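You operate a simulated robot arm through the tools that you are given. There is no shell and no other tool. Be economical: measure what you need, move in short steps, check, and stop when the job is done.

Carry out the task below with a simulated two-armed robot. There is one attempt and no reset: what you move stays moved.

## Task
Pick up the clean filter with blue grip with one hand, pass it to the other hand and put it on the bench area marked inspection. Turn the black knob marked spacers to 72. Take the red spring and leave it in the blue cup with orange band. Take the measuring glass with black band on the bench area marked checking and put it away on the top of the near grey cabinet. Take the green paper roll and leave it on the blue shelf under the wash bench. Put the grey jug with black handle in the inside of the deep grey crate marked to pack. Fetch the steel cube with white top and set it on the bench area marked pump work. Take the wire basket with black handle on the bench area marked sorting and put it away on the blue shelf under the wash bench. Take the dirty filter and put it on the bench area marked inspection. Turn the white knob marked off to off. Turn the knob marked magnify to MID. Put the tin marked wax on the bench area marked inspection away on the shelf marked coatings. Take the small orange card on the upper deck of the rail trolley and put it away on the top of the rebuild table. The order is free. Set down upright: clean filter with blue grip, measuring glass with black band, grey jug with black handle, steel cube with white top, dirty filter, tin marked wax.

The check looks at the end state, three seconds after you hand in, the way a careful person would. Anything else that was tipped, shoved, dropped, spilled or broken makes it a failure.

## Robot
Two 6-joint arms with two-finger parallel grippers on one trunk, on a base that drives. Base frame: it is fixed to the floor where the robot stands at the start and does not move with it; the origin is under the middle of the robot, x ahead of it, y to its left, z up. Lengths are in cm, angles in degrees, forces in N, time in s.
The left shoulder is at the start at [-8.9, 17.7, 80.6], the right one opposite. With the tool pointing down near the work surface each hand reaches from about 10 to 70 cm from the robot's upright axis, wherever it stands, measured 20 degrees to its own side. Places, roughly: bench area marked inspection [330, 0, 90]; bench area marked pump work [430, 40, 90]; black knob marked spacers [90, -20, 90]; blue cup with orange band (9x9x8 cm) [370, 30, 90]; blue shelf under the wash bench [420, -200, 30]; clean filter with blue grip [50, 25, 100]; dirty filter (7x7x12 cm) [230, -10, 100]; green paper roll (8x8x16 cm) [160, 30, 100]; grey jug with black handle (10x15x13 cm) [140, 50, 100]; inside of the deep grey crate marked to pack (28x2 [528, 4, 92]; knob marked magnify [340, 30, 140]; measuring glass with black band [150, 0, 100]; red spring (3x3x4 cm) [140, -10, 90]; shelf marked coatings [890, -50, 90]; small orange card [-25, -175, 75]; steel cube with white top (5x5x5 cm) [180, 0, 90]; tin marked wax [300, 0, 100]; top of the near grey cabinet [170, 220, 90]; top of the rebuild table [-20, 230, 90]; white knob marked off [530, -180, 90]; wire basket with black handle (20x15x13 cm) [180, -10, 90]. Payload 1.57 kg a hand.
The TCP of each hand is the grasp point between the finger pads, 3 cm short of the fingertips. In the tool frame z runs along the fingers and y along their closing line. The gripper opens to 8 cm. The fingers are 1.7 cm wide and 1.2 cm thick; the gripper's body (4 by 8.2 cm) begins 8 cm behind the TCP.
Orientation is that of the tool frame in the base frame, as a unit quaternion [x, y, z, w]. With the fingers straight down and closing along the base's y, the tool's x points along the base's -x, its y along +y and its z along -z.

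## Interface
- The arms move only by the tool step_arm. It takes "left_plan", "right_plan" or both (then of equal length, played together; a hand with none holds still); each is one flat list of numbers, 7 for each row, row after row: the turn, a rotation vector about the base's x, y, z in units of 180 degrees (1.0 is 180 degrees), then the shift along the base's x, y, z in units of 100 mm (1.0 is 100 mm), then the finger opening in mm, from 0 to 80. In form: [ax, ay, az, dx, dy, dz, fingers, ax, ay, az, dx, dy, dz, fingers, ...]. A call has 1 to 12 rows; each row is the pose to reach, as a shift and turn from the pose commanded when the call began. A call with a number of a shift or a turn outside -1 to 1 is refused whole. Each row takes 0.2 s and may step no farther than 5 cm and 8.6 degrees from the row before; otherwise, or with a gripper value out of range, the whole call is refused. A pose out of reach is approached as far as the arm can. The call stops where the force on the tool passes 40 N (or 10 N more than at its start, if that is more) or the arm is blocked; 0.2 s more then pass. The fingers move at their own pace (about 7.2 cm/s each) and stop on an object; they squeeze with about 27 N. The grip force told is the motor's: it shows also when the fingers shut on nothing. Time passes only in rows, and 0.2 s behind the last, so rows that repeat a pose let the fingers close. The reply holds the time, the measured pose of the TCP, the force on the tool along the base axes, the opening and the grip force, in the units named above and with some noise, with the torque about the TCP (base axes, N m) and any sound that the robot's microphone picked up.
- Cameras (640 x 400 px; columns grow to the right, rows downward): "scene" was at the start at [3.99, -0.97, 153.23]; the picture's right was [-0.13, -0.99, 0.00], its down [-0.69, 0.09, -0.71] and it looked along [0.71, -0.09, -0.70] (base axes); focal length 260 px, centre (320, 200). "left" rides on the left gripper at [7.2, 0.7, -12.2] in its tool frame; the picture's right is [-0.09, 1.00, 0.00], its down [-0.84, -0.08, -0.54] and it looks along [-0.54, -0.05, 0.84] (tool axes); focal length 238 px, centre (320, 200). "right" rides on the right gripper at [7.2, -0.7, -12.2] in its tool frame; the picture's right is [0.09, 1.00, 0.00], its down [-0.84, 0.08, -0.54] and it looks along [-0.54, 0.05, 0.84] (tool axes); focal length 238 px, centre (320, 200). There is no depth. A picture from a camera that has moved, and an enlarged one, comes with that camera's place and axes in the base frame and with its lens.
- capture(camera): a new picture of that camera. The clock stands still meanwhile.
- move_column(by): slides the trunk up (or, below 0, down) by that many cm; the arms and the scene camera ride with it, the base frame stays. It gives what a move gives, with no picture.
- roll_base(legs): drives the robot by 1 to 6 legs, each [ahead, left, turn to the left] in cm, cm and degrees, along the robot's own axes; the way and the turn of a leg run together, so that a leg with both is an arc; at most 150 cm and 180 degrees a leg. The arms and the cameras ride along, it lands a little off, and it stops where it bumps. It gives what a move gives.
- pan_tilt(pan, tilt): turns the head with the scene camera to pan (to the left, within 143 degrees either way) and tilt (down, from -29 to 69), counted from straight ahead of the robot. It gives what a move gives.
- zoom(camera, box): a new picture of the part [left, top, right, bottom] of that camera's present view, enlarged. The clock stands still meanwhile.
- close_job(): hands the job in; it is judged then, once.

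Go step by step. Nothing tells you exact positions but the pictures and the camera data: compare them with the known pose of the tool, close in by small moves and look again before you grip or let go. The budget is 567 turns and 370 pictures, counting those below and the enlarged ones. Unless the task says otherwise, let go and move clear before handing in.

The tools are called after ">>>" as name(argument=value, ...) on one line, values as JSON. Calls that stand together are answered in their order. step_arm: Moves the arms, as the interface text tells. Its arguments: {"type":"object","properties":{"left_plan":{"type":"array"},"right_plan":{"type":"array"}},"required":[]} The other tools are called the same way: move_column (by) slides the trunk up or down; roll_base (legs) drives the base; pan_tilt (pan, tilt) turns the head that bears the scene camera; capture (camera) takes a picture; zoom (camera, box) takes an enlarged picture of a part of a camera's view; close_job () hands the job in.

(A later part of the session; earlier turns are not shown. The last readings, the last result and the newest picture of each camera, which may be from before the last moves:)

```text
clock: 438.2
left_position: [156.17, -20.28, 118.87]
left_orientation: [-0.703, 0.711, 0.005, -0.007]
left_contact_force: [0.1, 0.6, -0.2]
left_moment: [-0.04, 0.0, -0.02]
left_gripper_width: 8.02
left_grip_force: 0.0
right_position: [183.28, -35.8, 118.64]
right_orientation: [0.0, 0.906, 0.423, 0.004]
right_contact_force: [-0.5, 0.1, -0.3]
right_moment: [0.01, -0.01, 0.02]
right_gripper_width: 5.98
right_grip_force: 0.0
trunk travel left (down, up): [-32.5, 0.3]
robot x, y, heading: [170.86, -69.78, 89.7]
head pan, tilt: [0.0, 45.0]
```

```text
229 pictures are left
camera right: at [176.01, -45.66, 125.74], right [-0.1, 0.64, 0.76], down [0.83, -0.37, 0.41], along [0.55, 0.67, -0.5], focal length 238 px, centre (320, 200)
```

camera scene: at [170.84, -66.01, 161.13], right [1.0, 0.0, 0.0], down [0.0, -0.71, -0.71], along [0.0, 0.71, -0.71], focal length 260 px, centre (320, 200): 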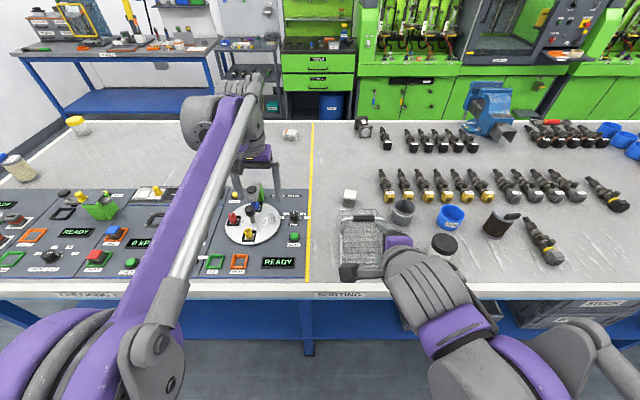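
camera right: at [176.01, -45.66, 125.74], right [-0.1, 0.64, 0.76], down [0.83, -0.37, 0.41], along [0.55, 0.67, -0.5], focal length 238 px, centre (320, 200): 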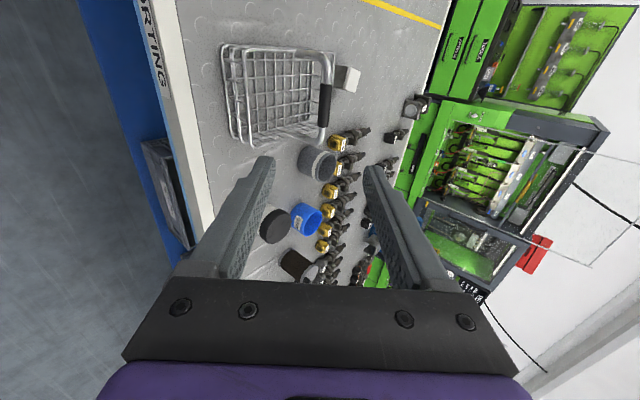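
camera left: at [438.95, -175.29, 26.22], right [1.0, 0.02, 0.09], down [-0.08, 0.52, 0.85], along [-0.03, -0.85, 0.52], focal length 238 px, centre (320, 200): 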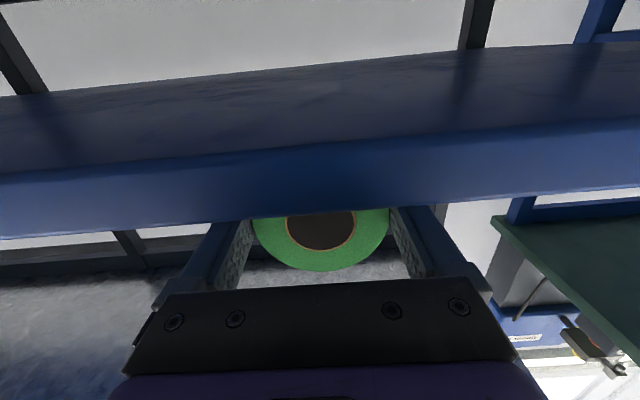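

The handle bar is at (184, −15.7, 102.5) and the tool axis points right at it. I approach along it.

>>> step_arm(right_plan=[0, 0, 0, 0.02, 0.35, -0.28, 60, 0, 0, 0, 0.05, 0.7, -0.56, 60, 0, 0, 0, 0.07, 1.0, -0.8, 60])

>>> capture(camera="right")

>>> zoom(camera="scene", box=[310, 170, 450, 290])

```text
clock: 439.0
left_position: [156.07, -20.35, 118.87]
left_orientation: [-0.703, 0.712, 0.006, -0.007]
left_contact_force: [0.5, 0.5, 0.3]
left_moment: [-0.02, -0.01, -0.03]
left_gripper_width: 8.01
left_grip_force: 0.0
right_position: [183.83, -25.71, 110.56]
right_orientation: [0.0, 0.906, 0.423, 0.006]
right_contact_force: [0.2, -0.2, -0.2]
right_moment: [0.01, 0.01, -0.03]
right_gripper_width: 6.03
right_grip_force: 0.1
trunk travel left (down, up): [-32.5, 0.3]
robot x, y, heading: [170.92, -70.05, 90.1]
head pan, tilt: [0.0, 45.0]
```

```text
228 pictures are left
camera right: at [176.53, -35.55, 117.79], right [-0.1, 0.64, 0.76], down [0.83, -0.37, 0.42], along [0.55, 0.67, -0.5], focal length 238 px, centre (320, 200)
```

right: 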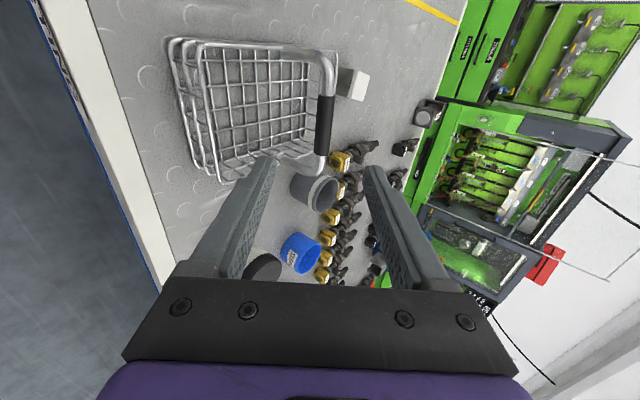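

```text
3.33 times, centred on (380, 230) of scene
camera zoom: at [170.79, -65.87, 161.13], right [1.0, 0.0, 0.0], down [0.0, -0.71, -0.71], along [0.0, 0.71, -0.71], focal length 867 px, centre (120, 100)
```

zoom: 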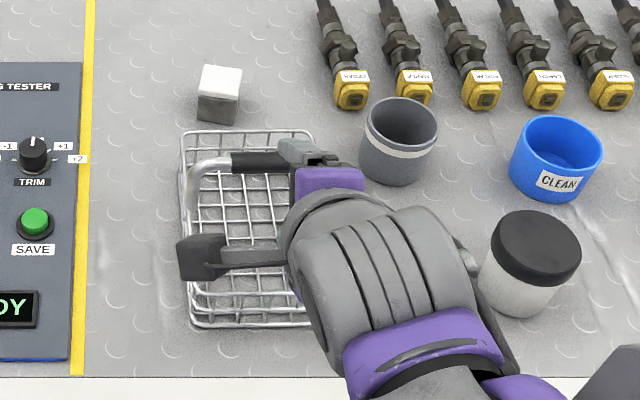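

I continue along the axis to the bar and close.

>>> step_arm(right_plan=[0, 0, 0, 0, 0.35, -0.28, 60, 0, 0, 0, 0, 0.7, -0.56, 60, 0, 0, 0, 0, 0.98, -0.79, 60, 0, 0, 0, 0, 0.98, -0.79, 60])

>>> capture(camera="right")

```text
clock: 440.0
left_position: [156.14, -20.55, 118.85]
left_orientation: [-0.702, 0.712, 0.006, -0.007]
left_contact_force: [0.6, 0.7, 0.9]
left_moment: [0.0, -0.03, -0.02]
left_gripper_width: 8.0
left_grip_force: 0.1
right_position: [183.9, -16.0, 102.4]
right_orientation: [0.0, 0.906, 0.423, 0.005]
right_contact_force: [-0.3, -1.6, 0.5]
right_moment: [-0.01, 0.0, 0.03]
right_gripper_width: 6.0
right_grip_force: 0.0
trunk travel left (down, up): [-32.5, 0.3]
robot x, y, heading: [170.95, -69.29, 89.9]
head pan, tilt: [0.0, 45.0]
```

```text
226 pictures are left
camera right: at [176.64, -25.8, 109.66], right [-0.1, 0.64, 0.76], down [0.83, -0.37, 0.42], along [0.55, 0.67, -0.5], focal length 238 px, centre (320, 200)
```

right: 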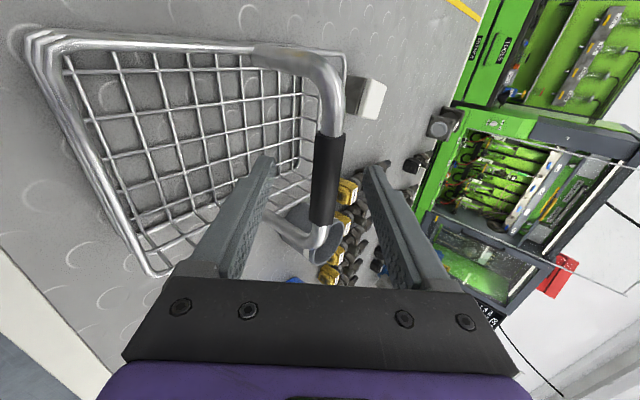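

The bar is centred between the fingers. Close and test-lift.

>>> step_arm(right_plan=[0, 0, 0, 0, 0.03, -0.02, 40, 0, 0, 0, 0, 0.03, -0.02, 20, 0, 0, 0, 0, 0.03, -0.02, 0, 0, 0, 0, 0, 0.03, -0.02, 0, 0, 0, 0, 0, 0.03, -0.02, 0])

>>> step_arm(right_plan=[0, 0, 0, 0, 0, 0.15, 0, 0, 0, 0, 0, 0, 0.3, 0, 0, 0, 0, 0, 0, 0.5, 0, 0, 0, 0, 0, 0, 0.5, 0])

>>> capture(camera="right")

>>> zoom(camera="scene", box=[300, 140, 460, 290])

```text
clock: 441.2
left_position: [156.12, -20.41, 118.76]
left_orientation: [-0.703, 0.711, 0.007, -0.006]
left_contact_force: [-0.6, 0.0, 0.9]
left_moment: [0.03, 0.01, 0.01]
left_gripper_width: 8.0
left_grip_force: 0.2
right_position: [183.93, -15.45, 102.58]
right_orientation: [-0.001, 0.905, 0.425, 0.005]
right_contact_force: [3.6, 19.3, 32.5]
right_moment: [0.34, -0.61, 0.02]
right_gripper_width: 1.89
right_grip_force: 26.8
trunk travel left (down, up): [-32.5, 0.3]
robot x, y, heading: [170.9, -69.97, 90.3]
head pan, tilt: [0.0, 45.0]
```

```text
clock: 442.2
left_position: [156.19, -20.33, 118.64]
left_orientation: [-0.703, 0.711, 0.006, -0.007]
left_contact_force: [0.4, 0.1, -0.3]
left_moment: [0.01, 0.0, 0.01]
left_gripper_width: 8.02
left_grip_force: 0.1
right_position: [183.84, -15.64, 107.31]
right_orientation: [0.0, 0.907, 0.422, 0.005]
right_contact_force: [0.0, -0.2, -2.7]
right_moment: [-0.08, -0.01, -0.01]
right_gripper_width: 1.7
right_grip_force: 27.2
trunk travel left (down, up): [-32.5, 0.3]
robot x, y, heading: [170.79, -69.94, 89.8]
head pan, tilt: [0.0, 45.0]
```

```text
225 pictures are left
camera right: at [176.64, -25.49, 114.58], right [-0.1, 0.64, 0.76], down [0.83, -0.37, 0.42], along [0.55, 0.67, -0.5], focal length 238 px, centre (320, 200)
```

right: 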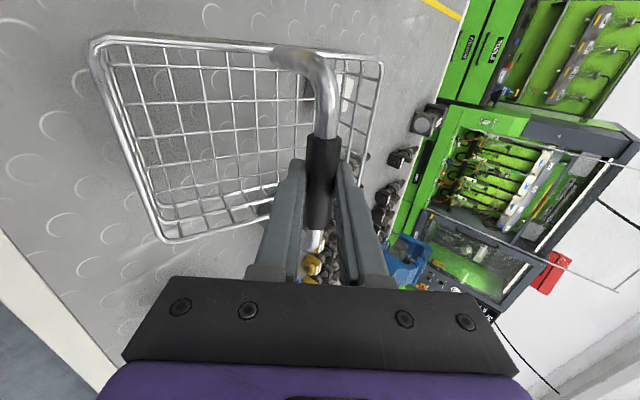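

```text
2.67 times, centred on (380, 215) of scene
camera zoom: at [170.81, -65.98, 161.13], right [1.0, 0.0, 0.0], down [0.0, -0.71, -0.71], along [0.0, 0.71, -0.71], focal length 694 px, centre (160, 160)
```

zoom: 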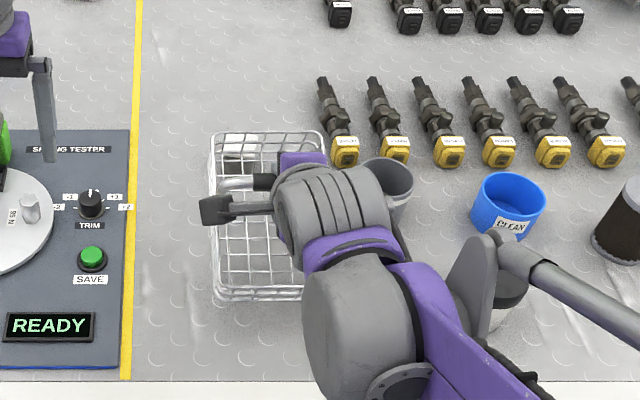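

The basket is lifted. I raise it more, back away and check its attitude.

>>> step_arm(right_plan=[0, 0, 0, 0, 0, 0.4, 0, 0, 0, 0, 0, -0.1, 0.8, 0, 0, 0, 0, 0, -0.3, 1.0, 0])

>>> roll_base(legs=[[-30, 0, 0]])

>>> capture(camera="scene")

```text
clock: 443.0
left_position: [156.2, -20.45, 118.75]
left_orientation: [-0.703, 0.711, 0.006, -0.006]
left_contact_force: [-0.8, 0.1, 0.0]
left_moment: [0.03, 0.0, -0.02]
left_gripper_width: 8.01
left_grip_force: 0.1
right_position: [183.99, -18.81, 117.45]
right_orientation: [0.0, 0.906, 0.423, 0.005]
right_contact_force: [0.1, 0.1, -1.6]
right_moment: [-0.05, 0.02, 0.0]
right_gripper_width: 1.69
right_grip_force: 27.1
trunk travel left (down, up): [-32.5, 0.3]
robot x, y, heading: [170.73, -70.07, 90.4]
head pan, tilt: [0.0, 45.0]
```

```text
clock: 445.0
left_position: [156.11, -50.3, 118.86]
left_orientation: [-0.704, 0.71, 0.005, -0.007]
left_contact_force: [0.4, 0.4, 0.0]
left_moment: [0.03, -0.02, -0.01]
left_gripper_width: 8.01
left_grip_force: 0.1
right_position: [183.83, -48.4, 117.52]
right_orientation: [-0.001, 0.906, 0.423, 0.004]
right_contact_force: [-0.4, -0.1, -1.2]
right_moment: [-0.09, -0.03, 0.02]
right_gripper_width: 1.67
right_grip_force: 27.5
trunk travel left (down, up): [-32.5, 0.3]
robot x, y, heading: [170.66, -99.59, 90.2]
head pan, tilt: [0.0, 45.0]
```

```text
223 pictures are left
camera scene: at [170.84, -95.88, 161.15], right [1.0, 0.0, 0.0], down [0.0, -0.71, -0.71], along [0.0, 0.71, -0.71], focal length 260 px, centre (320, 200)
```

scene: 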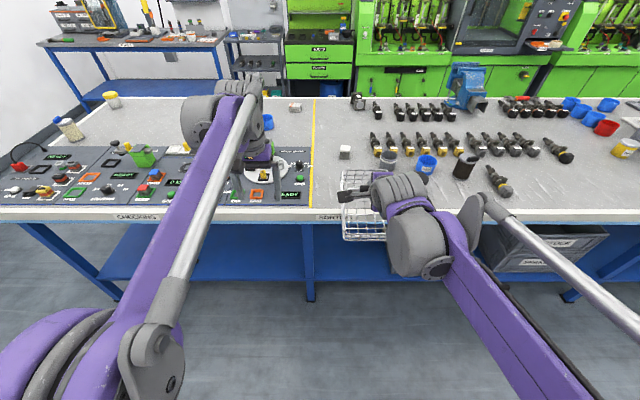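

Now to the wash bench: drive right, then turn around.

>>> roll_base(legs=[[0, -120, 0], [0, -117, 0], [0, 0, 180]])

>>> pan_tilt(pan=-15, tilt=55)

>>> capture(camera="scene")

```text
clock: 473.4
left_position: [421.45, -152.43, 118.68]
left_orientation: [0.734, 0.68, 0.007, 0.007]
left_contact_force: [-0.9, -0.1, 0.3]
left_moment: [0.0, -0.02, 0.03]
left_gripper_width: 7.98
left_grip_force: 0.1
right_position: [393.7, -152.29, 117.43]
right_orientation: [0.906, -0.03, -0.018, 0.423]
right_contact_force: [-0.6, -0.1, -2.0]
right_moment: [0.06, -0.02, -0.01]
right_gripper_width: 1.66
right_grip_force: 27.6
trunk travel left (down, up): [-32.5, 0.3]
robot x, y, heading: [410.24, -101.85, -93.7]
head pan, tilt: [0.0, 45.0]
```

```text
clock: 474.1
left_position: [421.5, -152.57, 118.74]
left_orientation: [0.734, 0.679, 0.007, 0.005]
left_contact_force: [1.1, 0.1, 0.4]
left_moment: [0.0, -0.02, 0.02]
left_gripper_width: 8.0
left_grip_force: 0.0
right_position: [393.73, -152.45, 117.47]
right_orientation: [0.906, -0.03, -0.019, 0.422]
right_contact_force: [0.1, -0.5, -2.4]
right_moment: [0.08, -0.03, 0.04]
right_gripper_width: 1.69
right_grip_force: 26.7
trunk travel left (down, up): [-32.5, 0.3]
robot x, y, heading: [410.42, -101.89, -93.6]
head pan, tilt: [-15.0, 55.0]
```

```text
222 pictures are left
camera scene: at [407.94, -104.53, 159.79], right [-0.95, 0.32, 0.0], down [0.26, 0.78, -0.57], along [-0.18, -0.54, -0.82], focal length 260 px, centre (320, 200)
```

scene: 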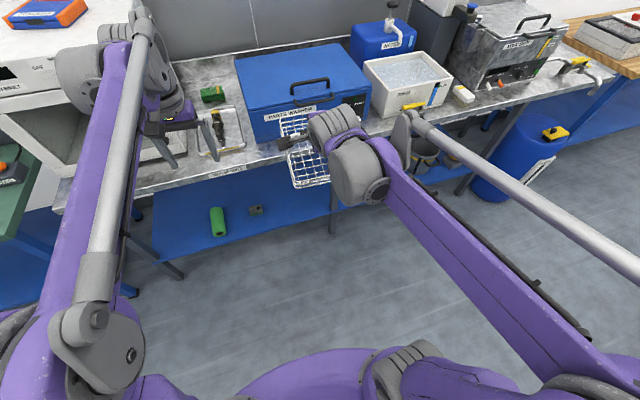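

The free shelf area is x≈380–413 between the leg and the small part. I back off, straighten, lower the trunk and the right arm, and tuck the left hand.

>>> roll_base(legs=[[-20, 0, 3.7]])

>>> move_column(by=-32)

>>> step_arm(right_plan=[0, 0, 0, 0, 0, -0.4, 0, 0, 0, 0, 0, 0, -0.8, 0, 0, 0, 0, 0, 0, -1.0, 0], left_plan=[0, 0, 0, 0, 0.4, 0, 80, 0, 0, 0, 0, 0.8, 0, 80, 0, 0, 0, 0, 1.0, 0, 80])

>>> step_arm(right_plan=[0, 0, 0, 0, 0, -0.4, 0, 0, 0, 0, 0, 0, -0.8, 0, 0, 0, 0, 0, 0, -1.0, 0], left_plan=[0, 0, 0, 0, 0.4, 0, 80, 0, 0, 0, 0, 0.8, 0, 80, 0, 0, 0, 0, 1.0, 0, 80])

>>> step_arm(right_plan=[0, 0, 0, 0, -0.3, -0.3, 0, 0, 0, 0, 0, -0.6, -0.6, 0, 0, 0, 0, 0, -0.8, -0.9, 0, 0, 0, 0, 0, -0.8, -1.0, 0])

>>> capture(camera="scene")

```text
clock: 475.7
left_position: [425.19, -131.65, 118.79]
left_orientation: [0.713, 0.701, 0.006, 0.006]
left_contact_force: [0.4, -0.1, 0.0]
left_moment: [0.03, -0.01, 0.0]
left_gripper_width: 8.0
left_grip_force: 0.0
right_position: [397.47, -133.4, 117.5]
right_orientation: [0.906, -0.002, -0.006, 0.423]
right_contact_force: [-0.7, 0.4, -1.6]
right_moment: [0.11, 0.02, -0.05]
right_gripper_width: 1.66
right_grip_force: 26.8
trunk travel left (down, up): [-32.5, 0.3]
robot x, y, heading: [410.58, -82.35, -90.4]
head pan, tilt: [-15.0, 55.0]
```

```text
clock: 478.9
left_position: [425.21, -131.54, 86.87]
left_orientation: [0.712, 0.702, 0.006, 0.005]
left_contact_force: [0.4, -0.5, -0.2]
left_moment: [-0.01, -0.02, -0.03]
left_gripper_width: 8.01
left_grip_force: 0.0
right_position: [397.53, -133.29, 85.51]
right_orientation: [0.906, -0.001, -0.005, 0.423]
right_contact_force: [0.0, 0.8, -2.4]
right_moment: [0.09, -0.02, 0.02]
right_gripper_width: 1.68
right_grip_force: 27.2
trunk travel left (down, up): [-0.5, 32.3]
robot x, y, heading: [410.73, -82.03, -90.2]
head pan, tilt: [-15.0, 55.0]
```

```text
clock: 479.7
left_position: [425.27, -121.51, 86.77]
left_orientation: [0.712, 0.702, 0.007, 0.006]
left_contact_force: [0.3, 0.5, 0.5]
left_moment: [0.06, 0.01, -0.02]
left_gripper_width: 8.01
left_grip_force: 0.0
right_position: [397.47, -133.44, 75.46]
right_orientation: [0.906, -0.001, -0.005, 0.423]
right_contact_force: [0.4, -0.1, -2.5]
right_moment: [0.09, -0.03, -0.02]
right_gripper_width: 1.69
right_grip_force: 27.3
trunk travel left (down, up): [-0.5, 32.3]
robot x, y, heading: [410.72, -81.79, -90.2]
head pan, tilt: [-15.0, 55.0]
```

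```text
clock: 480.5
left_position: [425.27, -111.64, 86.73]
left_orientation: [0.713, 0.702, 0.006, 0.006]
left_contact_force: [0.7, 0.8, 0.4]
left_moment: [-0.03, -0.02, 0.0]
left_gripper_width: 8.0
left_grip_force: 0.0
right_position: [397.44, -133.07, 65.21]
right_orientation: [0.907, -0.002, -0.005, 0.422]
right_contact_force: [-0.8, 0.5, -2.1]
right_moment: [0.07, -0.02, -0.01]
right_gripper_width: 1.69
right_grip_force: 27.3
trunk travel left (down, up): [-0.5, 32.3]
robot x, y, heading: [410.61, -81.96, -90.0]
head pan, tilt: [-15.0, 55.0]
```

```text
clock: 481.5
left_position: [425.12, -111.67, 86.66]
left_orientation: [0.713, 0.701, 0.006, 0.005]
left_contact_force: [0.5, -0.1, 0.2]
left_moment: [0.01, 0.01, 0.01]
left_gripper_width: 7.98
left_grip_force: 0.1
right_position: [397.41, -141.41, 55.3]
right_orientation: [0.906, -0.001, -0.005, 0.422]
right_contact_force: [-0.1, -0.2, -2.3]
right_moment: [0.07, -0.01, 0.01]
right_gripper_width: 1.72
right_grip_force: 26.6
trunk travel left (down, up): [-0.5, 32.3]
robot x, y, heading: [410.8, -81.65, -90.3]
head pan, tilt: [-15.0, 55.0]
```

```text
221 pictures are left
camera scene: at [408.77, -89.85, 127.03], right [-0.96, 0.26, 0.0], down [0.22, 0.79, -0.57], along [-0.15, -0.55, -0.82], focal length 260 px, centre (320, 200)
```

scene: 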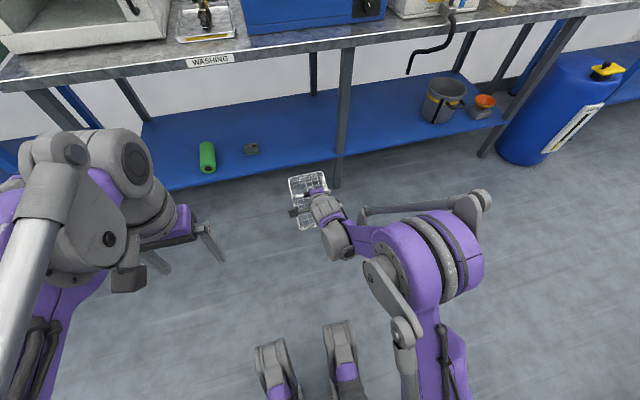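

I lower to z≈50 and drive in: first 32 cm, then check.

>>> step_arm(right_plan=[0, 0, 0, 0, 0, -0.25, 0, 0, 0, 0, 0, 0, -0.5, 0], left_plan=[0, 0, 0, 0, 0.2, 0, 80, 0, 0, 0, 0, 0.4, 0, 80])

>>> roll_base(legs=[[32, 0, 0]])

>>> capture(camera="scene")

>>> capture(camera="right")

```text
clock: 482.1
left_position: [425.21, -107.58, 86.61]
left_orientation: [0.712, 0.702, 0.007, 0.006]
left_contact_force: [0.1, 0.5, 1.1]
left_moment: [0.03, 0.0, -0.01]
left_gripper_width: 8.01
left_grip_force: 0.2
right_position: [397.59, -141.21, 50.46]
right_orientation: [0.906, -0.001, -0.005, 0.423]
right_contact_force: [0.8, -0.3, -2.3]
right_moment: [0.07, -0.05, -0.01]
right_gripper_width: 1.69
right_grip_force: 26.6
trunk travel left (down, up): [-0.5, 32.3]
robot x, y, heading: [410.59, -82.09, -90.2]
head pan, tilt: [-15.0, 55.0]
```

```text
clock: 484.2
left_position: [425.01, -139.41, 86.55]
left_orientation: [0.714, 0.7, 0.007, 0.005]
left_contact_force: [-0.1, 0.5, 1.1]
left_moment: [-0.01, -0.03, -0.02]
left_gripper_width: 8.0
left_grip_force: 0.1
right_position: [397.22, -173.08, 50.48]
right_orientation: [0.907, -0.003, -0.006, 0.421]
right_contact_force: [-1.0, -0.7, -0.9]
right_moment: [0.09, -0.02, 0.01]
right_gripper_width: 1.72
right_grip_force: 27.0
trunk travel left (down, up): [-0.5, 32.3]
robot x, y, heading: [410.58, -114.14, -90.4]
head pan, tilt: [-15.0, 55.0]
```

```text
220 pictures are left
camera scene: at [408.59, -121.64, 127.03], right [-0.96, 0.27, 0.0], down [0.22, 0.79, -0.57], along [-0.15, -0.55, -0.82], focal length 260 px, centre (320, 200)
```

scene: 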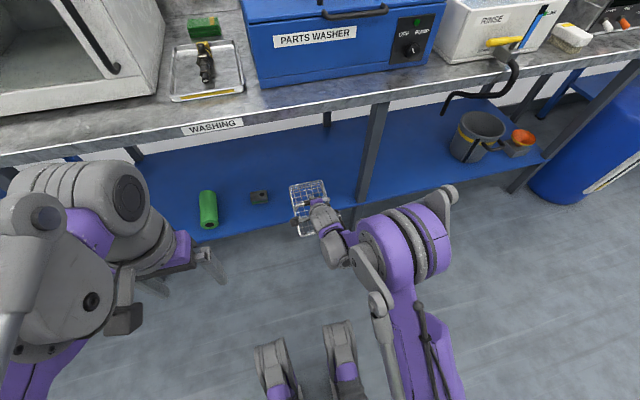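

```text
219 pictures are left
camera right: at [404.62, -163.38, 57.62], right [0.09, -0.64, 0.76], down [-0.83, 0.37, 0.42], along [-0.55, -0.67, -0.5], focal length 238 px, centre (320, 200)
```

right: 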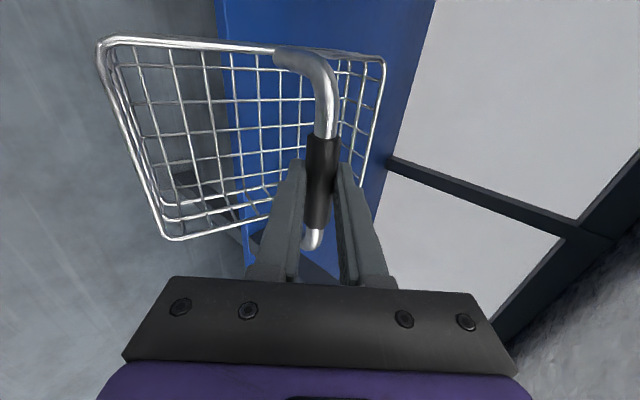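

Clear of the leg. I drive the last 20 cm.

>>> roll_base(legs=[[20, 0, 0]])

>>> step_arm(right_plan=[0, 0, 0, 0, 0, -0.15, 0, 0, 0, 0, 0, 0, -0.25, 0, 0, 0, 0, 0, 0, -0.32, 0, 0, 0, 0, 0, 0, -0.38, 0, 0, 0, 0, 0, 0, -0.44, 0, 0, 0, 0, 0, 0, -0.5, 0, 0, 0, 0, 0, 0, -0.56, 0, 0, 0, 0, 0, 0, -0.62, 0, 0, 0, 0, 0, 0, -0.68, 0, 0, 0, 0, 0, 0, -0.74, 0])

>>> capture(camera="right")

>>> capture(camera="scene")

```text
clock: 485.9
left_position: [424.78, -159.68, 86.57]
left_orientation: [0.714, 0.7, 0.007, 0.006]
left_contact_force: [0.3, 0.5, -0.2]
left_moment: [-0.01, -0.01, 0.04]
left_gripper_width: 7.97
left_grip_force: 0.1
right_position: [397.15, -193.27, 50.47]
right_orientation: [0.907, -0.002, -0.007, 0.422]
right_contact_force: [0.0, -0.7, -2.8]
right_moment: [0.09, 0.01, 0.03]
right_gripper_width: 1.71
right_grip_force: 27.6
trunk travel left (down, up): [-0.5, 32.3]
robot x, y, heading: [410.72, -133.81, -90.3]
head pan, tilt: [-15.0, 55.0]
```

```text
clock: 488.1
left_position: [424.9, -159.7, 86.66]
left_orientation: [0.713, 0.701, 0.007, 0.006]
left_contact_force: [0.1, 0.1, 0.8]
left_moment: [0.01, -0.01, -0.02]
left_gripper_width: 8.02
left_grip_force: 0.1
right_position: [397.19, -193.1, 43.04]
right_orientation: [0.907, -0.003, -0.006, 0.422]
right_contact_force: [1.1, -0.2, -1.4]
right_moment: [0.13, -0.26, -0.1]
right_gripper_width: 1.86
right_grip_force: 27.1
trunk travel left (down, up): [-0.5, 32.3]
robot x, y, heading: [410.53, -133.89, -90.4]
head pan, tilt: [-15.0, 55.0]
```

```text
218 pictures are left
camera right: at [404.48, -183.51, 50.19], right [0.09, -0.64, 0.76], down [-0.83, 0.37, 0.42], along [-0.55, -0.67, -0.5], focal length 238 px, centre (320, 200)
```

right: 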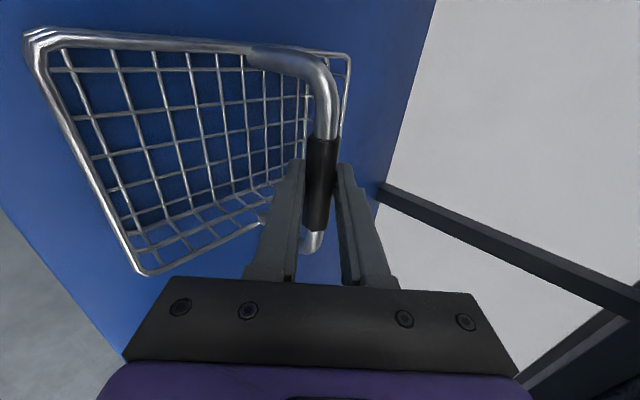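

```text
217 pictures are left
camera scene: at [408.45, -141.76, 127.03], right [-0.96, 0.27, 0.0], down [0.22, 0.79, -0.57], along [-0.15, -0.55, -0.82], focal length 260 px, centre (320, 200)
```

scene: 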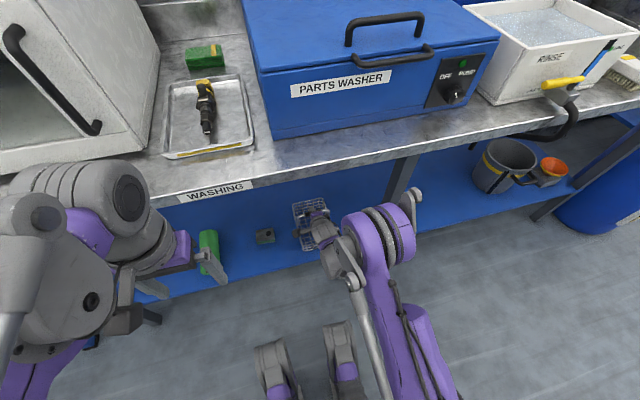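

The basket is down on the shelf. I open and pull back along the tool axis.

>>> step_arm(right_plan=[0, 0, 0, 0, 0, 0, 30, 0, 0, 0, 0, 0, 0, 55, 0, 0, 0, 0, 0, 0, 60, 0, 0, 0, 0, 0.25, 0.2, 60, 0, 0, 0, 0, 0.5, 0.4, 60, 0, 0, 0, 0, 0.75, 0.6, 60, 0, 0, 0, 0, 1.0, 0.8, 60])

>>> capture(camera="right")

```text
clock: 489.6
left_position: [424.88, -159.55, 86.62]
left_orientation: [0.714, 0.7, 0.007, 0.005]
left_contact_force: [-0.2, 0.1, -0.3]
left_moment: [-0.02, 0.02, 0.0]
left_gripper_width: 8.01
left_grip_force: 0.0
right_position: [396.92, -182.99, 51.19]
right_orientation: [0.906, -0.003, -0.007, 0.423]
right_contact_force: [0.4, -0.8, -0.4]
right_moment: [0.02, 0.03, 0.0]
right_gripper_width: 6.0
right_grip_force: 0.1
trunk travel left (down, up): [-0.5, 32.3]
robot x, y, heading: [410.99, -133.82, -90.3]
head pan, tilt: [-15.0, 55.0]
```

```text
216 pictures are left
camera right: at [404.46, -173.4, 58.31], right [0.09, -0.64, 0.76], down [-0.83, 0.37, 0.42], along [-0.55, -0.67, -0.5], focal length 238 px, centre (320, 200)
```

right: 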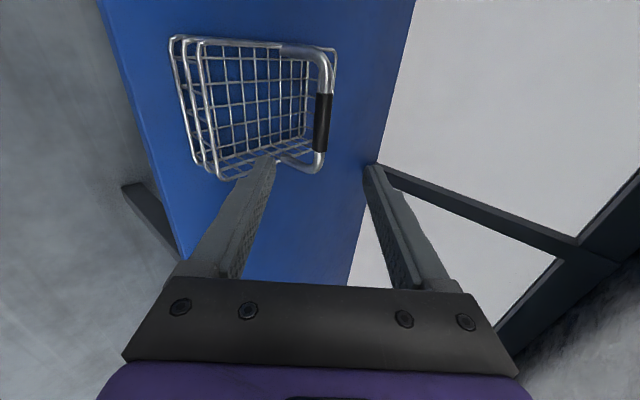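

The basket sits on the shelf. I back out, raise, and restore the right hand.

>>> roll_base(legs=[[-38, 0, 0]])

>>> zoom(camera="scene", box=[150, 60, 450, 260])

>>> move_column(by=32)

>>> step_arm(right_plan=[0.018, 0.018, 0.0388, 0, 0, 0.1, 60, 0.036, 0.036, 0.0775, 0, 0, 0.2, 60, 0.054, 0.054, 0.116, 0, 0, 0.3, 60, 0.072, 0.072, 0.155, 0, 0, 0.4, 60, 0.09, 0.09, 0.194, 0, 0, 0.5, 60, 0.1085, 0.1085, 0.2325, 0, 0, 0.6, 60, 0.1266, 0.1266, 0.271, 0, 0, 0.7, 60, 0.1447, 0.1447, 0.31, 0, 0, 0.8, 60, 0.1628, 0.1628, 0.349, 0, 0, 0.9, 60, 0.181, 0.181, 0.3875, 0, 0, 1.0, 60, 0.199, 0.199, 0.426, 0, 0, 1.0, 60, 0.217, 0.217, 0.465, 0, 0, 1.0, 60])

>>> step_arm(right_plan=[0, 0, 0, 0, 0.1, 0.45, 80, 0, 0, 0, 0, 0.2, 0.9, 80, 0, 0, 0, 0, 0.3, 1.0, 80])

>>> step_arm(right_plan=[0, 0, 0, 0, 0, 0.45, 80, 0, 0, 0, 0, 0, 0.9, 80, 0, 0, 0, 0, 0, 1.0, 80])

```text
clock: 492.1
left_position: [425.24, -121.34, 86.55]
left_orientation: [0.712, 0.703, 0.007, 0.005]
left_contact_force: [-0.1, -0.1, -0.3]
left_moment: [-0.01, 0.02, 0.03]
left_gripper_width: 7.99
left_grip_force: 0.1
right_position: [397.52, -145.0, 51.2]
right_orientation: [0.906, -0.001, -0.005, 0.423]
right_contact_force: [0.9, -0.4, 0.4]
right_moment: [0.01, 0.01, -0.02]
right_gripper_width: 6.01
right_grip_force: 0.1
trunk travel left (down, up): [-0.5, 32.3]
robot x, y, heading: [410.65, -95.53, -89.6]
head pan, tilt: [-15.0, 55.0]
```

```text
2.00 times, centred on (300, 160) of scene
camera zoom: at [408.65, -103.57, 127.03], right [-0.97, 0.26, 0.0], down [0.21, 0.79, -0.57], along [-0.15, -0.55, -0.82], focal length 520 px, centre (360, 280)
```

zoom: 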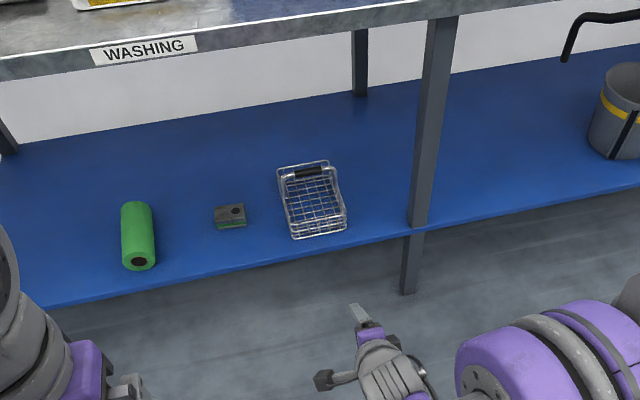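

```text
clock: 495.2
left_position: [425.15, -121.28, 118.59]
left_orientation: [0.712, 0.702, 0.006, 0.005]
left_contact_force: [0.4, 0.3, -0.4]
left_moment: [0.01, 0.04, -0.01]
left_gripper_width: 8.01
left_grip_force: 0.0
right_position: [397.53, -148.33, 85.85]
right_orientation: [0.896, -0.001, -0.006, 0.444]
right_contact_force: [0.6, -0.4, -0.4]
right_moment: [0.02, -0.03, 0.02]
right_gripper_width: 5.98
right_grip_force: 0.1
trunk travel left (down, up): [-32.5, 0.3]
robot x, y, heading: [410.54, -95.74, -90.2]
head pan, tilt: [-15.0, 55.0]
```

```text
clock: 497.8
left_position: [425.29, -121.3, 118.68]
left_orientation: [0.711, 0.703, 0.007, 0.006]
left_contact_force: [0.9, 0.2, -0.3]
left_moment: [-0.01, 0.03, -0.02]
left_gripper_width: 8.01
left_grip_force: 0.0
right_position: [397.53, -148.32, 95.94]
right_orientation: [0.704, 0.71, 0.014, 0.019]
right_contact_force: [-0.1, -0.3, -0.1]
right_moment: [-0.01, -0.02, 0.0]
right_gripper_width: 6.01
right_grip_force: 0.1
trunk travel left (down, up): [-32.5, 0.3]
robot x, y, heading: [410.36, -96.16, -90.0]
head pan, tilt: [-15.0, 55.0]
```

```text
clock: 498.6
left_position: [425.09, -121.31, 118.64]
left_orientation: [0.711, 0.703, 0.007, 0.005]
left_contact_force: [-0.6, -0.1, 0.6]
left_moment: [0.02, -0.02, 0.01]
left_gripper_width: 8.0
left_grip_force: 0.0
right_position: [397.5, -145.23, 105.78]
right_orientation: [0.706, 0.708, 0.014, 0.021]
right_contact_force: [0.1, 0.1, 0.2]
right_moment: [-0.03, 0.0, -0.01]
right_gripper_width: 8.01
right_grip_force: 0.0
trunk travel left (down, up): [-32.5, 0.3]
robot x, y, heading: [410.45, -96.08, -90.1]
head pan, tilt: [-15.0, 55.0]
```

```text
clock: 499.4
left_position: [425.14, -121.36, 118.62]
left_orientation: [0.711, 0.703, 0.007, 0.004]
left_contact_force: [-0.1, 0.4, -0.5]
left_moment: [0.03, 0.01, -0.04]
left_gripper_width: 7.98
left_grip_force: 0.1
right_position: [397.54, -145.22, 116.03]
right_orientation: [0.706, 0.708, 0.014, 0.02]
right_contact_force: [0.2, 0.1, 0.3]
right_moment: [-0.03, -0.02, -0.04]
right_gripper_width: 7.98
right_grip_force: 0.1
trunk travel left (down, up): [-32.5, 0.3]
robot x, y, heading: [410.87, -95.74, -89.8]
head pan, tilt: [-15.0, 55.0]
```

Both hands are back in default pose. I turn around and go to the inspection area at x≈310.

>>> step_arm(right_plan=[0, 0.015, 0, 0, 0.4, 0.1, 80, 0, 0.015, 0, 0, 0.8, 0.2, 80])

>>> roll_base(legs=[[0, 0, 180], [0, 100, 0]])

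>>> pan_tilt(pan=0, tilt=42)

>>> capture(camera="scene")

```text
clock: 500.0
left_position: [425.16, -121.05, 118.71]
left_orientation: [0.711, 0.703, 0.006, 0.007]
left_contact_force: [0.0, 0.5, -0.8]
left_moment: [-0.03, 0.01, -0.02]
left_gripper_width: 8.01
left_grip_force: 0.1
right_position: [397.49, -137.04, 118.11]
right_orientation: [0.706, 0.708, -0.004, 0.003]
right_contact_force: [-0.5, 0.7, 0.0]
right_moment: [0.01, 0.01, -0.01]
right_gripper_width: 8.0
right_grip_force: 0.1
trunk travel left (down, up): [-32.5, 0.3]
robot x, y, heading: [410.32, -95.71, -89.9]
head pan, tilt: [-15.0, 55.0]
```

```text
clock: 516.4
left_position: [296.61, -68.1, 118.73]
left_orientation: [-0.698, 0.716, 0.006, -0.007]
left_contact_force: [0.5, -0.1, 0.4]
left_moment: [0.0, 0.02, -0.03]
left_gripper_width: 8.0
left_grip_force: 0.0
right_position: [324.51, -52.84, 117.95]
right_orientation: [-0.703, 0.711, 0.003, 0.003]
right_contact_force: [0.1, 0.7, 0.4]
right_moment: [0.02, -0.01, 0.02]
right_gripper_width: 8.01
right_grip_force: 0.0
trunk travel left (down, up): [-32.5, 0.3]
robot x, y, heading: [310.22, -94.18, 89.0]
head pan, tilt: [-15.0, 55.0]
```

```text
clock: 517.2
left_position: [296.56, -68.21, 118.71]
left_orientation: [-0.698, 0.716, 0.006, -0.006]
left_contact_force: [0.4, 0.6, -0.2]
left_moment: [0.0, 0.02, -0.03]
left_gripper_width: 8.03
left_grip_force: 0.0
right_position: [324.53, -52.66, 117.98]
right_orientation: [-0.702, 0.712, 0.003, 0.003]
right_contact_force: [-0.5, 0.1, -0.5]
right_moment: [-0.05, -0.02, 0.02]
right_gripper_width: 7.98
right_grip_force: 0.0
trunk travel left (down, up): [-32.5, 0.3]
robot x, y, heading: [310.63, -93.91, 89.1]
head pan, tilt: [0.0, 42.0]
```

```text
214 pictures are left
camera scene: at [310.72, -89.89, 161.56], right [1.0, -0.02, 0.0], down [-0.01, -0.67, -0.74], along [0.01, 0.74, -0.67], focal length 260 px, centre (320, 200)
```

scene: 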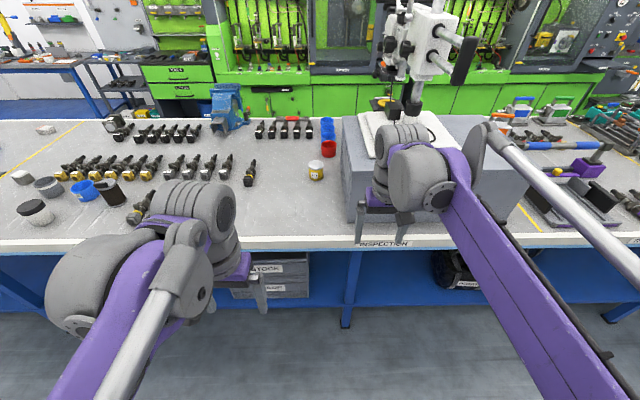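

The wax tin is at about (309, 6), next to the grey block with the microscope. I zoom to read details and find the zone borders.

>>> zoom(camera="scene", box=[230, 120, 460, 260])

>>> zoom(camera="scene", box=[0, 110, 260, 250])

>>> capture(camera="left")

```text
2.78 times, centred on (345, 190) of scene
camera zoom: at [310.72, -89.89, 161.56], right [1.0, -0.02, 0.0], down [-0.01, -0.67, -0.74], along [0.01, 0.74, -0.67], focal length 724 px, centre (250, 228)
```

zoom: 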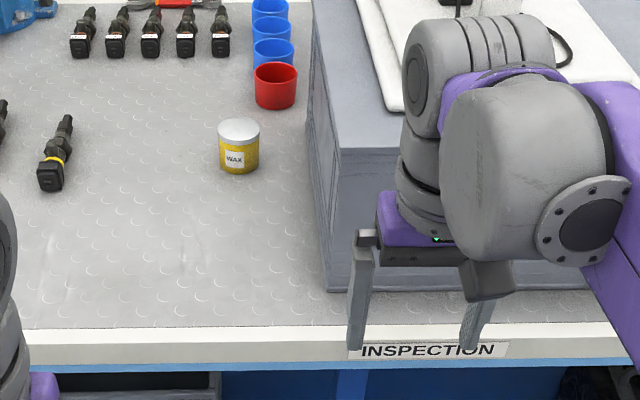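

```text
2.46 times, centred on (130, 180) of scene
camera zoom: at [310.72, -89.89, 161.56], right [1.0, -0.02, 0.0], down [-0.01, -0.67, -0.74], along [0.01, 0.74, -0.67], focal length 640 px, centre (788, 249)
```

zoom: 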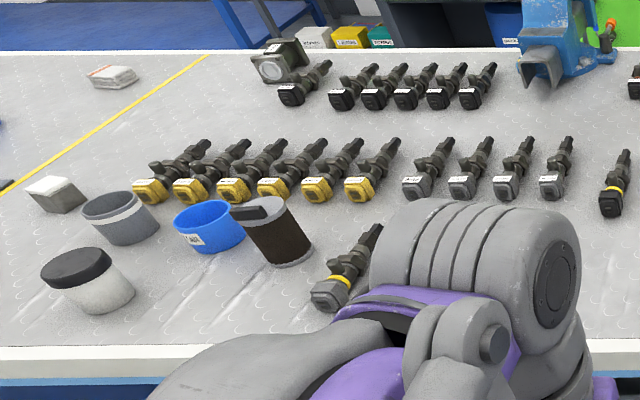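

```text
211 pictures are left
camera left: at [295.94, -75.33, 130.85], right [-0.99, 0.12, 0.02], down [0.11, 0.83, 0.54], along [0.05, 0.54, -0.84], focal length 238 px, centre (320, 200)
```

left: 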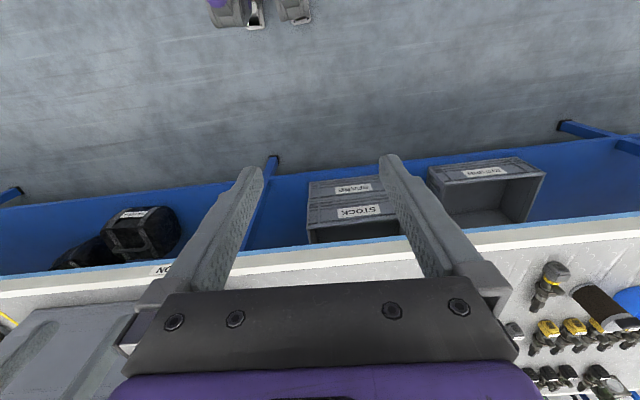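

The dirty filter is the brown cylinder near (230, −13). First the wax tin at (310, 6): I approach with the right hand, pitching it 50° up from vertical so it can later go into the rack.

>>> roll_base(legs=[[42, 15, 0.9]])

>>> step_arm(right_plan=[0.0463, 0, 0, 0, 0, -0.15, 80, 0.0926, 0, 0, 0, 0, -0.3, 80, 0.139, 0, 0, 0, 0, -0.5, 80, 0.185, 0, 0, 0, 0, -0.7, 80, 0.2315, 0, 0, 0, 0, -0.9, 80, 0.278, 0, 0, 0, 0, -1.0, 80])

>>> capture(camera="right")

>>> capture(camera="scene")

```text
clock: 519.9
left_position: [281.49, -26.98, 118.69]
left_orientation: [-0.704, 0.711, 0.006, -0.007]
left_contact_force: [-0.3, 0.1, 0.5]
left_moment: [-0.02, 0.0, -0.01]
left_gripper_width: 8.03
left_grip_force: 0.0
right_position: [309.15, -10.96, 118.0]
right_orientation: [0.709, -0.705, -0.003, -0.003]
right_contact_force: [-0.1, -0.1, 0.0]
right_moment: [-0.02, 0.02, 0.02]
right_gripper_width: 8.0
right_grip_force: 0.2
trunk travel left (down, up): [-32.5, 0.3]
robot x, y, heading: [295.87, -52.39, 90.0]
head pan, tilt: [0.0, 42.0]
```

```text
clock: 521.3
left_position: [281.56, -26.85, 118.58]
left_orientation: [-0.704, 0.71, 0.006, -0.006]
left_contact_force: [0.1, -0.3, -0.1]
left_moment: [0.03, -0.03, 0.01]
left_gripper_width: 7.99
left_grip_force: 0.1
right_position: [308.99, -10.9, 108.0]
right_orientation: [0.641, -0.637, -0.301, -0.304]
right_contact_force: [-0.5, -0.8, 0.3]
right_moment: [0.03, -0.03, -0.04]
right_gripper_width: 8.0
right_grip_force: 0.0
trunk travel left (down, up): [-32.5, 0.3]
robot x, y, heading: [295.9, -52.2, 90.1]
head pan, tilt: [0.0, 42.0]
```

```text
210 pictures are left
camera right: at [309.8, -24.98, 110.1], right [-0.99, -0.06, -0.08], down [-0.08, 0.11, 0.99], along [-0.05, 0.99, -0.11], focal length 238 px, centre (320, 200)
```

right: 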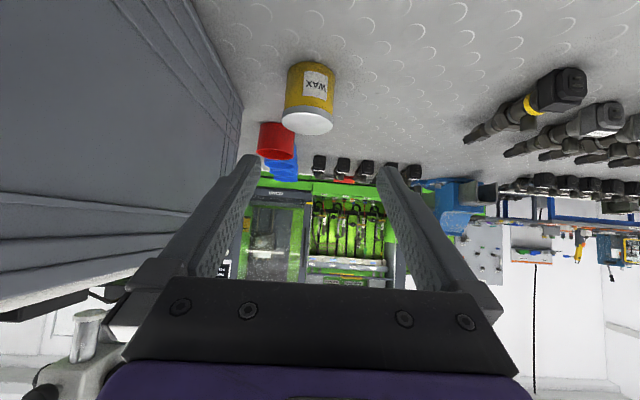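

```text
209 pictures are left
camera scene: at [296.04, -48.34, 161.56], right [1.0, 0.0, 0.0], down [0.0, -0.67, -0.74], along [0.0, 0.74, -0.67], focal length 260 px, centre (320, 200)
```

scene: 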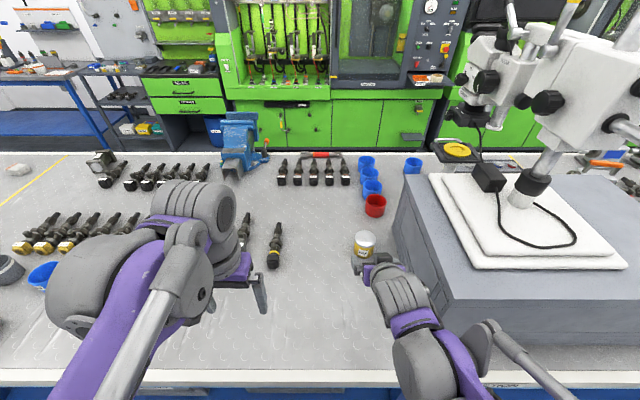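

The tin's centre is (310.8, 6.2). I approach along the tool axis.

>>> step_arm(right_plan=[0, 0, 0, 0.09, 0.35, -0.29, 80, 0, 0, 0, 0.18, 0.7, -0.58, 80, 0, 0, 0, 0.18, 1.0, -0.84, 80])

>>> capture(camera="right")

```text
clock: 522.1
left_position: [281.59, -26.81, 118.69]
left_orientation: [-0.703, 0.711, 0.005, -0.006]
left_contact_force: [0.0, -0.3, -0.1]
left_moment: [-0.02, 0.02, 0.01]
left_gripper_width: 8.01
left_grip_force: 0.0
right_position: [310.93, -0.49, 99.54]
right_orientation: [0.642, -0.637, -0.301, -0.303]
right_contact_force: [0.2, 0.3, -0.2]
right_moment: [0.0, 0.0, -0.01]
right_gripper_width: 8.0
right_grip_force: 0.1
trunk travel left (down, up): [-32.5, 0.3]
robot x, y, heading: [296.05, -52.24, 90.3]
head pan, tilt: [0.0, 42.0]
```

```text
208 pictures are left
camera right: at [311.69, -14.6, 101.55], right [-1.0, -0.06, -0.08], down [-0.08, 0.11, 0.99], along [-0.05, 0.99, -0.12], focal length 238 px, centre (320, 200)
```

right: 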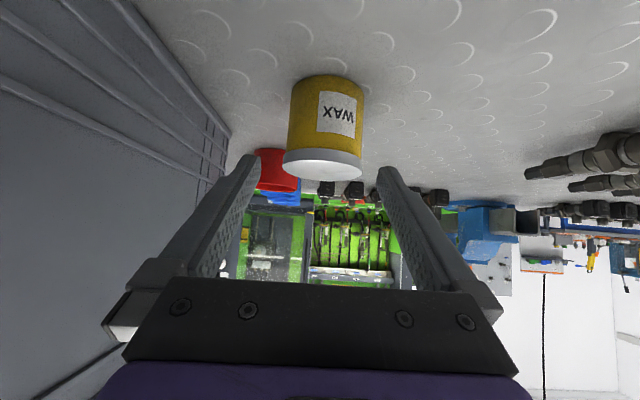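

Tin well centred (7 cm lid). Final approach and grip.

>>> step_arm(right_plan=[0, 0, 0, -0.02, 0.25, -0.21, 80, 0, 0, 0, -0.02, 0.5, -0.42, 80, 0, 0, 0, -0.02, 0.68, -0.57, 80, 0, 0, 0, -0.02, 0.68, -0.57, 60, 0, 0, 0, -0.02, 0.68, -0.57, 40, 0, 0, 0, -0.02, 0.68, -0.57, 40])

>>> capture(camera="right")

```text
clock: 523.5
left_position: [281.49, -27.02, 118.64]
left_orientation: [-0.703, 0.711, 0.006, -0.007]
left_contact_force: [-0.2, 1.3, 1.0]
left_moment: [0.0, 0.0, -0.01]
left_gripper_width: 8.01
left_grip_force: 0.1
right_position: [310.72, 5.97, 93.72]
right_orientation: [0.642, -0.637, -0.301, -0.303]
right_contact_force: [0.6, 0.9, -0.5]
right_moment: [0.03, -0.01, 0.02]
right_gripper_width: 6.69
right_grip_force: 26.4
trunk travel left (down, up): [-32.5, 0.3]
robot x, y, heading: [296.3, -52.34, 90.1]
head pan, tilt: [0.0, 42.0]
```

```text
207 pictures are left
camera right: at [311.48, -8.05, 95.85], right [-1.0, -0.06, -0.08], down [-0.08, 0.11, 0.99], along [-0.05, 0.99, -0.12], focal length 238 px, centre (320, 200)
```

right: 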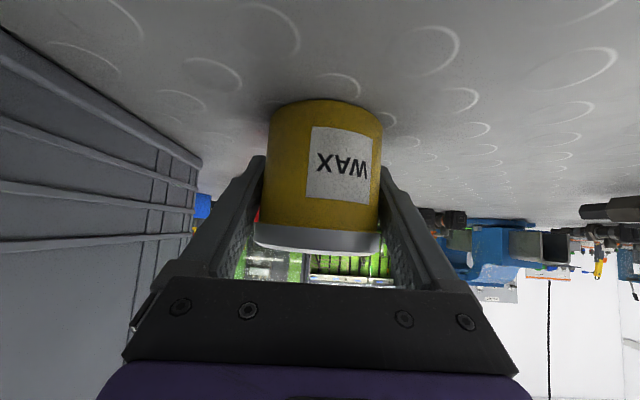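

Tin gripped. I lift it, back off and drive to the far rack.

>>> step_arm(right_plan=[0, 0, 0, 0, 0, 0.3, 40, 0, 0, 0, 0, 0, 0.6, 40, 0, 0, 0, 0, -0.3, 0.9, 40, 0, 0, 0, 0, -0.6, 1.0, 40, 0, 0, 0, 0, -1.0, 1.0, 40])

>>> step_arm(right_plan=[0, 0, 0, 0, -0.3, 0.3, 40, 0, 0, 0, 0, -0.6, 0.6, 40, 0, 0, 0, 0, -0.8, 1.0, 40])

>>> roll_base(legs=[[-45, 0, 0], [0, -150, 0], [0, -150, 0], [0, -150, 0], [0, -40, -90]])

>>> pan_tilt(pan=15, tilt=25)

>>> capture(camera="scene")

```text
clock: 524.7
left_position: [281.55, -27.06, 118.63]
left_orientation: [-0.704, 0.71, 0.005, -0.006]
left_contact_force: [-0.1, 0.1, -0.3]
left_moment: [-0.02, -0.04, 0.0]
left_gripper_width: 8.02
left_grip_force: 0.1
right_position: [310.72, -4.21, 103.76]
right_orientation: [0.641, -0.638, -0.3, -0.303]
right_contact_force: [0.1, -0.2, -2.7]
right_moment: [0.03, 0.02, 0.03]
right_gripper_width: 6.67
right_grip_force: 26.9
trunk travel left (down, up): [-32.5, 0.3]
robot x, y, heading: [296.62, -52.78, 90.3]
head pan, tilt: [0.0, 42.0]
```

```text
clock: 525.5
left_position: [281.47, -27.02, 118.58]
left_orientation: [-0.703, 0.711, 0.007, -0.006]
left_contact_force: [0.4, 0.5, -0.6]
left_moment: [0.0, -0.01, 0.0]
left_gripper_width: 8.02
left_grip_force: 0.0
right_position: [310.52, -12.44, 113.97]
right_orientation: [0.641, -0.637, -0.301, -0.303]
right_contact_force: [-0.2, -0.2, -2.6]
right_moment: [0.01, -0.03, -0.05]
right_gripper_width: 6.64
right_grip_force: 27.2
trunk travel left (down, up): [-32.5, 0.3]
robot x, y, heading: [296.27, -52.41, 89.9]
head pan, tilt: [0.0, 42.0]
```

```text
clock: 571.1
left_position: [801.75, -102.63, 118.68]
left_orientation: [0.008, 1.0, 0.009, 0.0]
left_contact_force: [-0.7, -0.1, 0.4]
left_moment: [0.01, -0.01, 0.01]
left_gripper_width: 8.0
left_grip_force: 0.0
right_position: [816.34, -131.74, 113.88]
right_orientation: [-0.001, 0.904, -0.002, 0.428]
right_contact_force: [-0.7, -0.2, -1.1]
right_moment: [0.02, 0.0, -0.01]
right_gripper_width: 6.61
right_grip_force: 27.0
trunk travel left (down, up): [-32.5, 0.3]
robot x, y, heading: [776.2, -117.17, -0.0]
head pan, tilt: [0.0, 42.0]
cut short: leg 5
```

```text
clock: 571.9
left_position: [801.84, -102.55, 118.62]
left_orientation: [0.008, 1.0, 0.009, -0.001]
left_contact_force: [0.2, -0.8, -0.4]
left_moment: [0.01, 0.01, -0.01]
left_gripper_width: 7.99
left_grip_force: 0.0
right_position: [816.47, -131.71, 113.71]
right_orientation: [0.0, 0.904, -0.003, 0.427]
right_contact_force: [0.4, -0.1, -2.0]
right_moment: [-0.02, -0.02, 0.0]
right_gripper_width: 6.66
right_grip_force: 27.4
trunk travel left (down, up): [-32.5, 0.3]
robot x, y, heading: [776.16, -116.76, -0.2]
head pan, tilt: [15.0, 25.0]
```

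```text
206 pictures are left
camera scene: at [780.73, -114.67, 164.18], right [0.25, -0.97, 0.0], down [-0.41, -0.11, -0.91], along [0.88, 0.23, -0.42], focal length 260 px, centre (320, 200)
```

scene: 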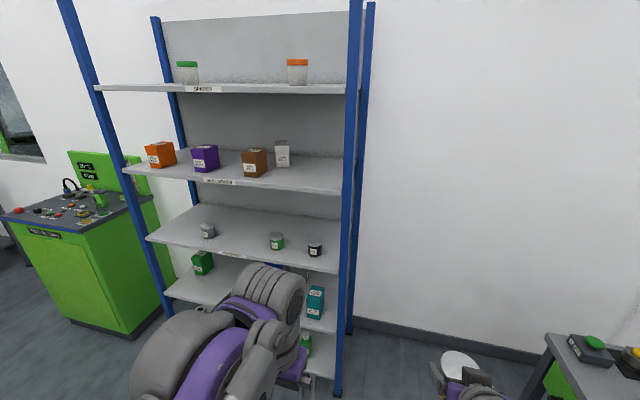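

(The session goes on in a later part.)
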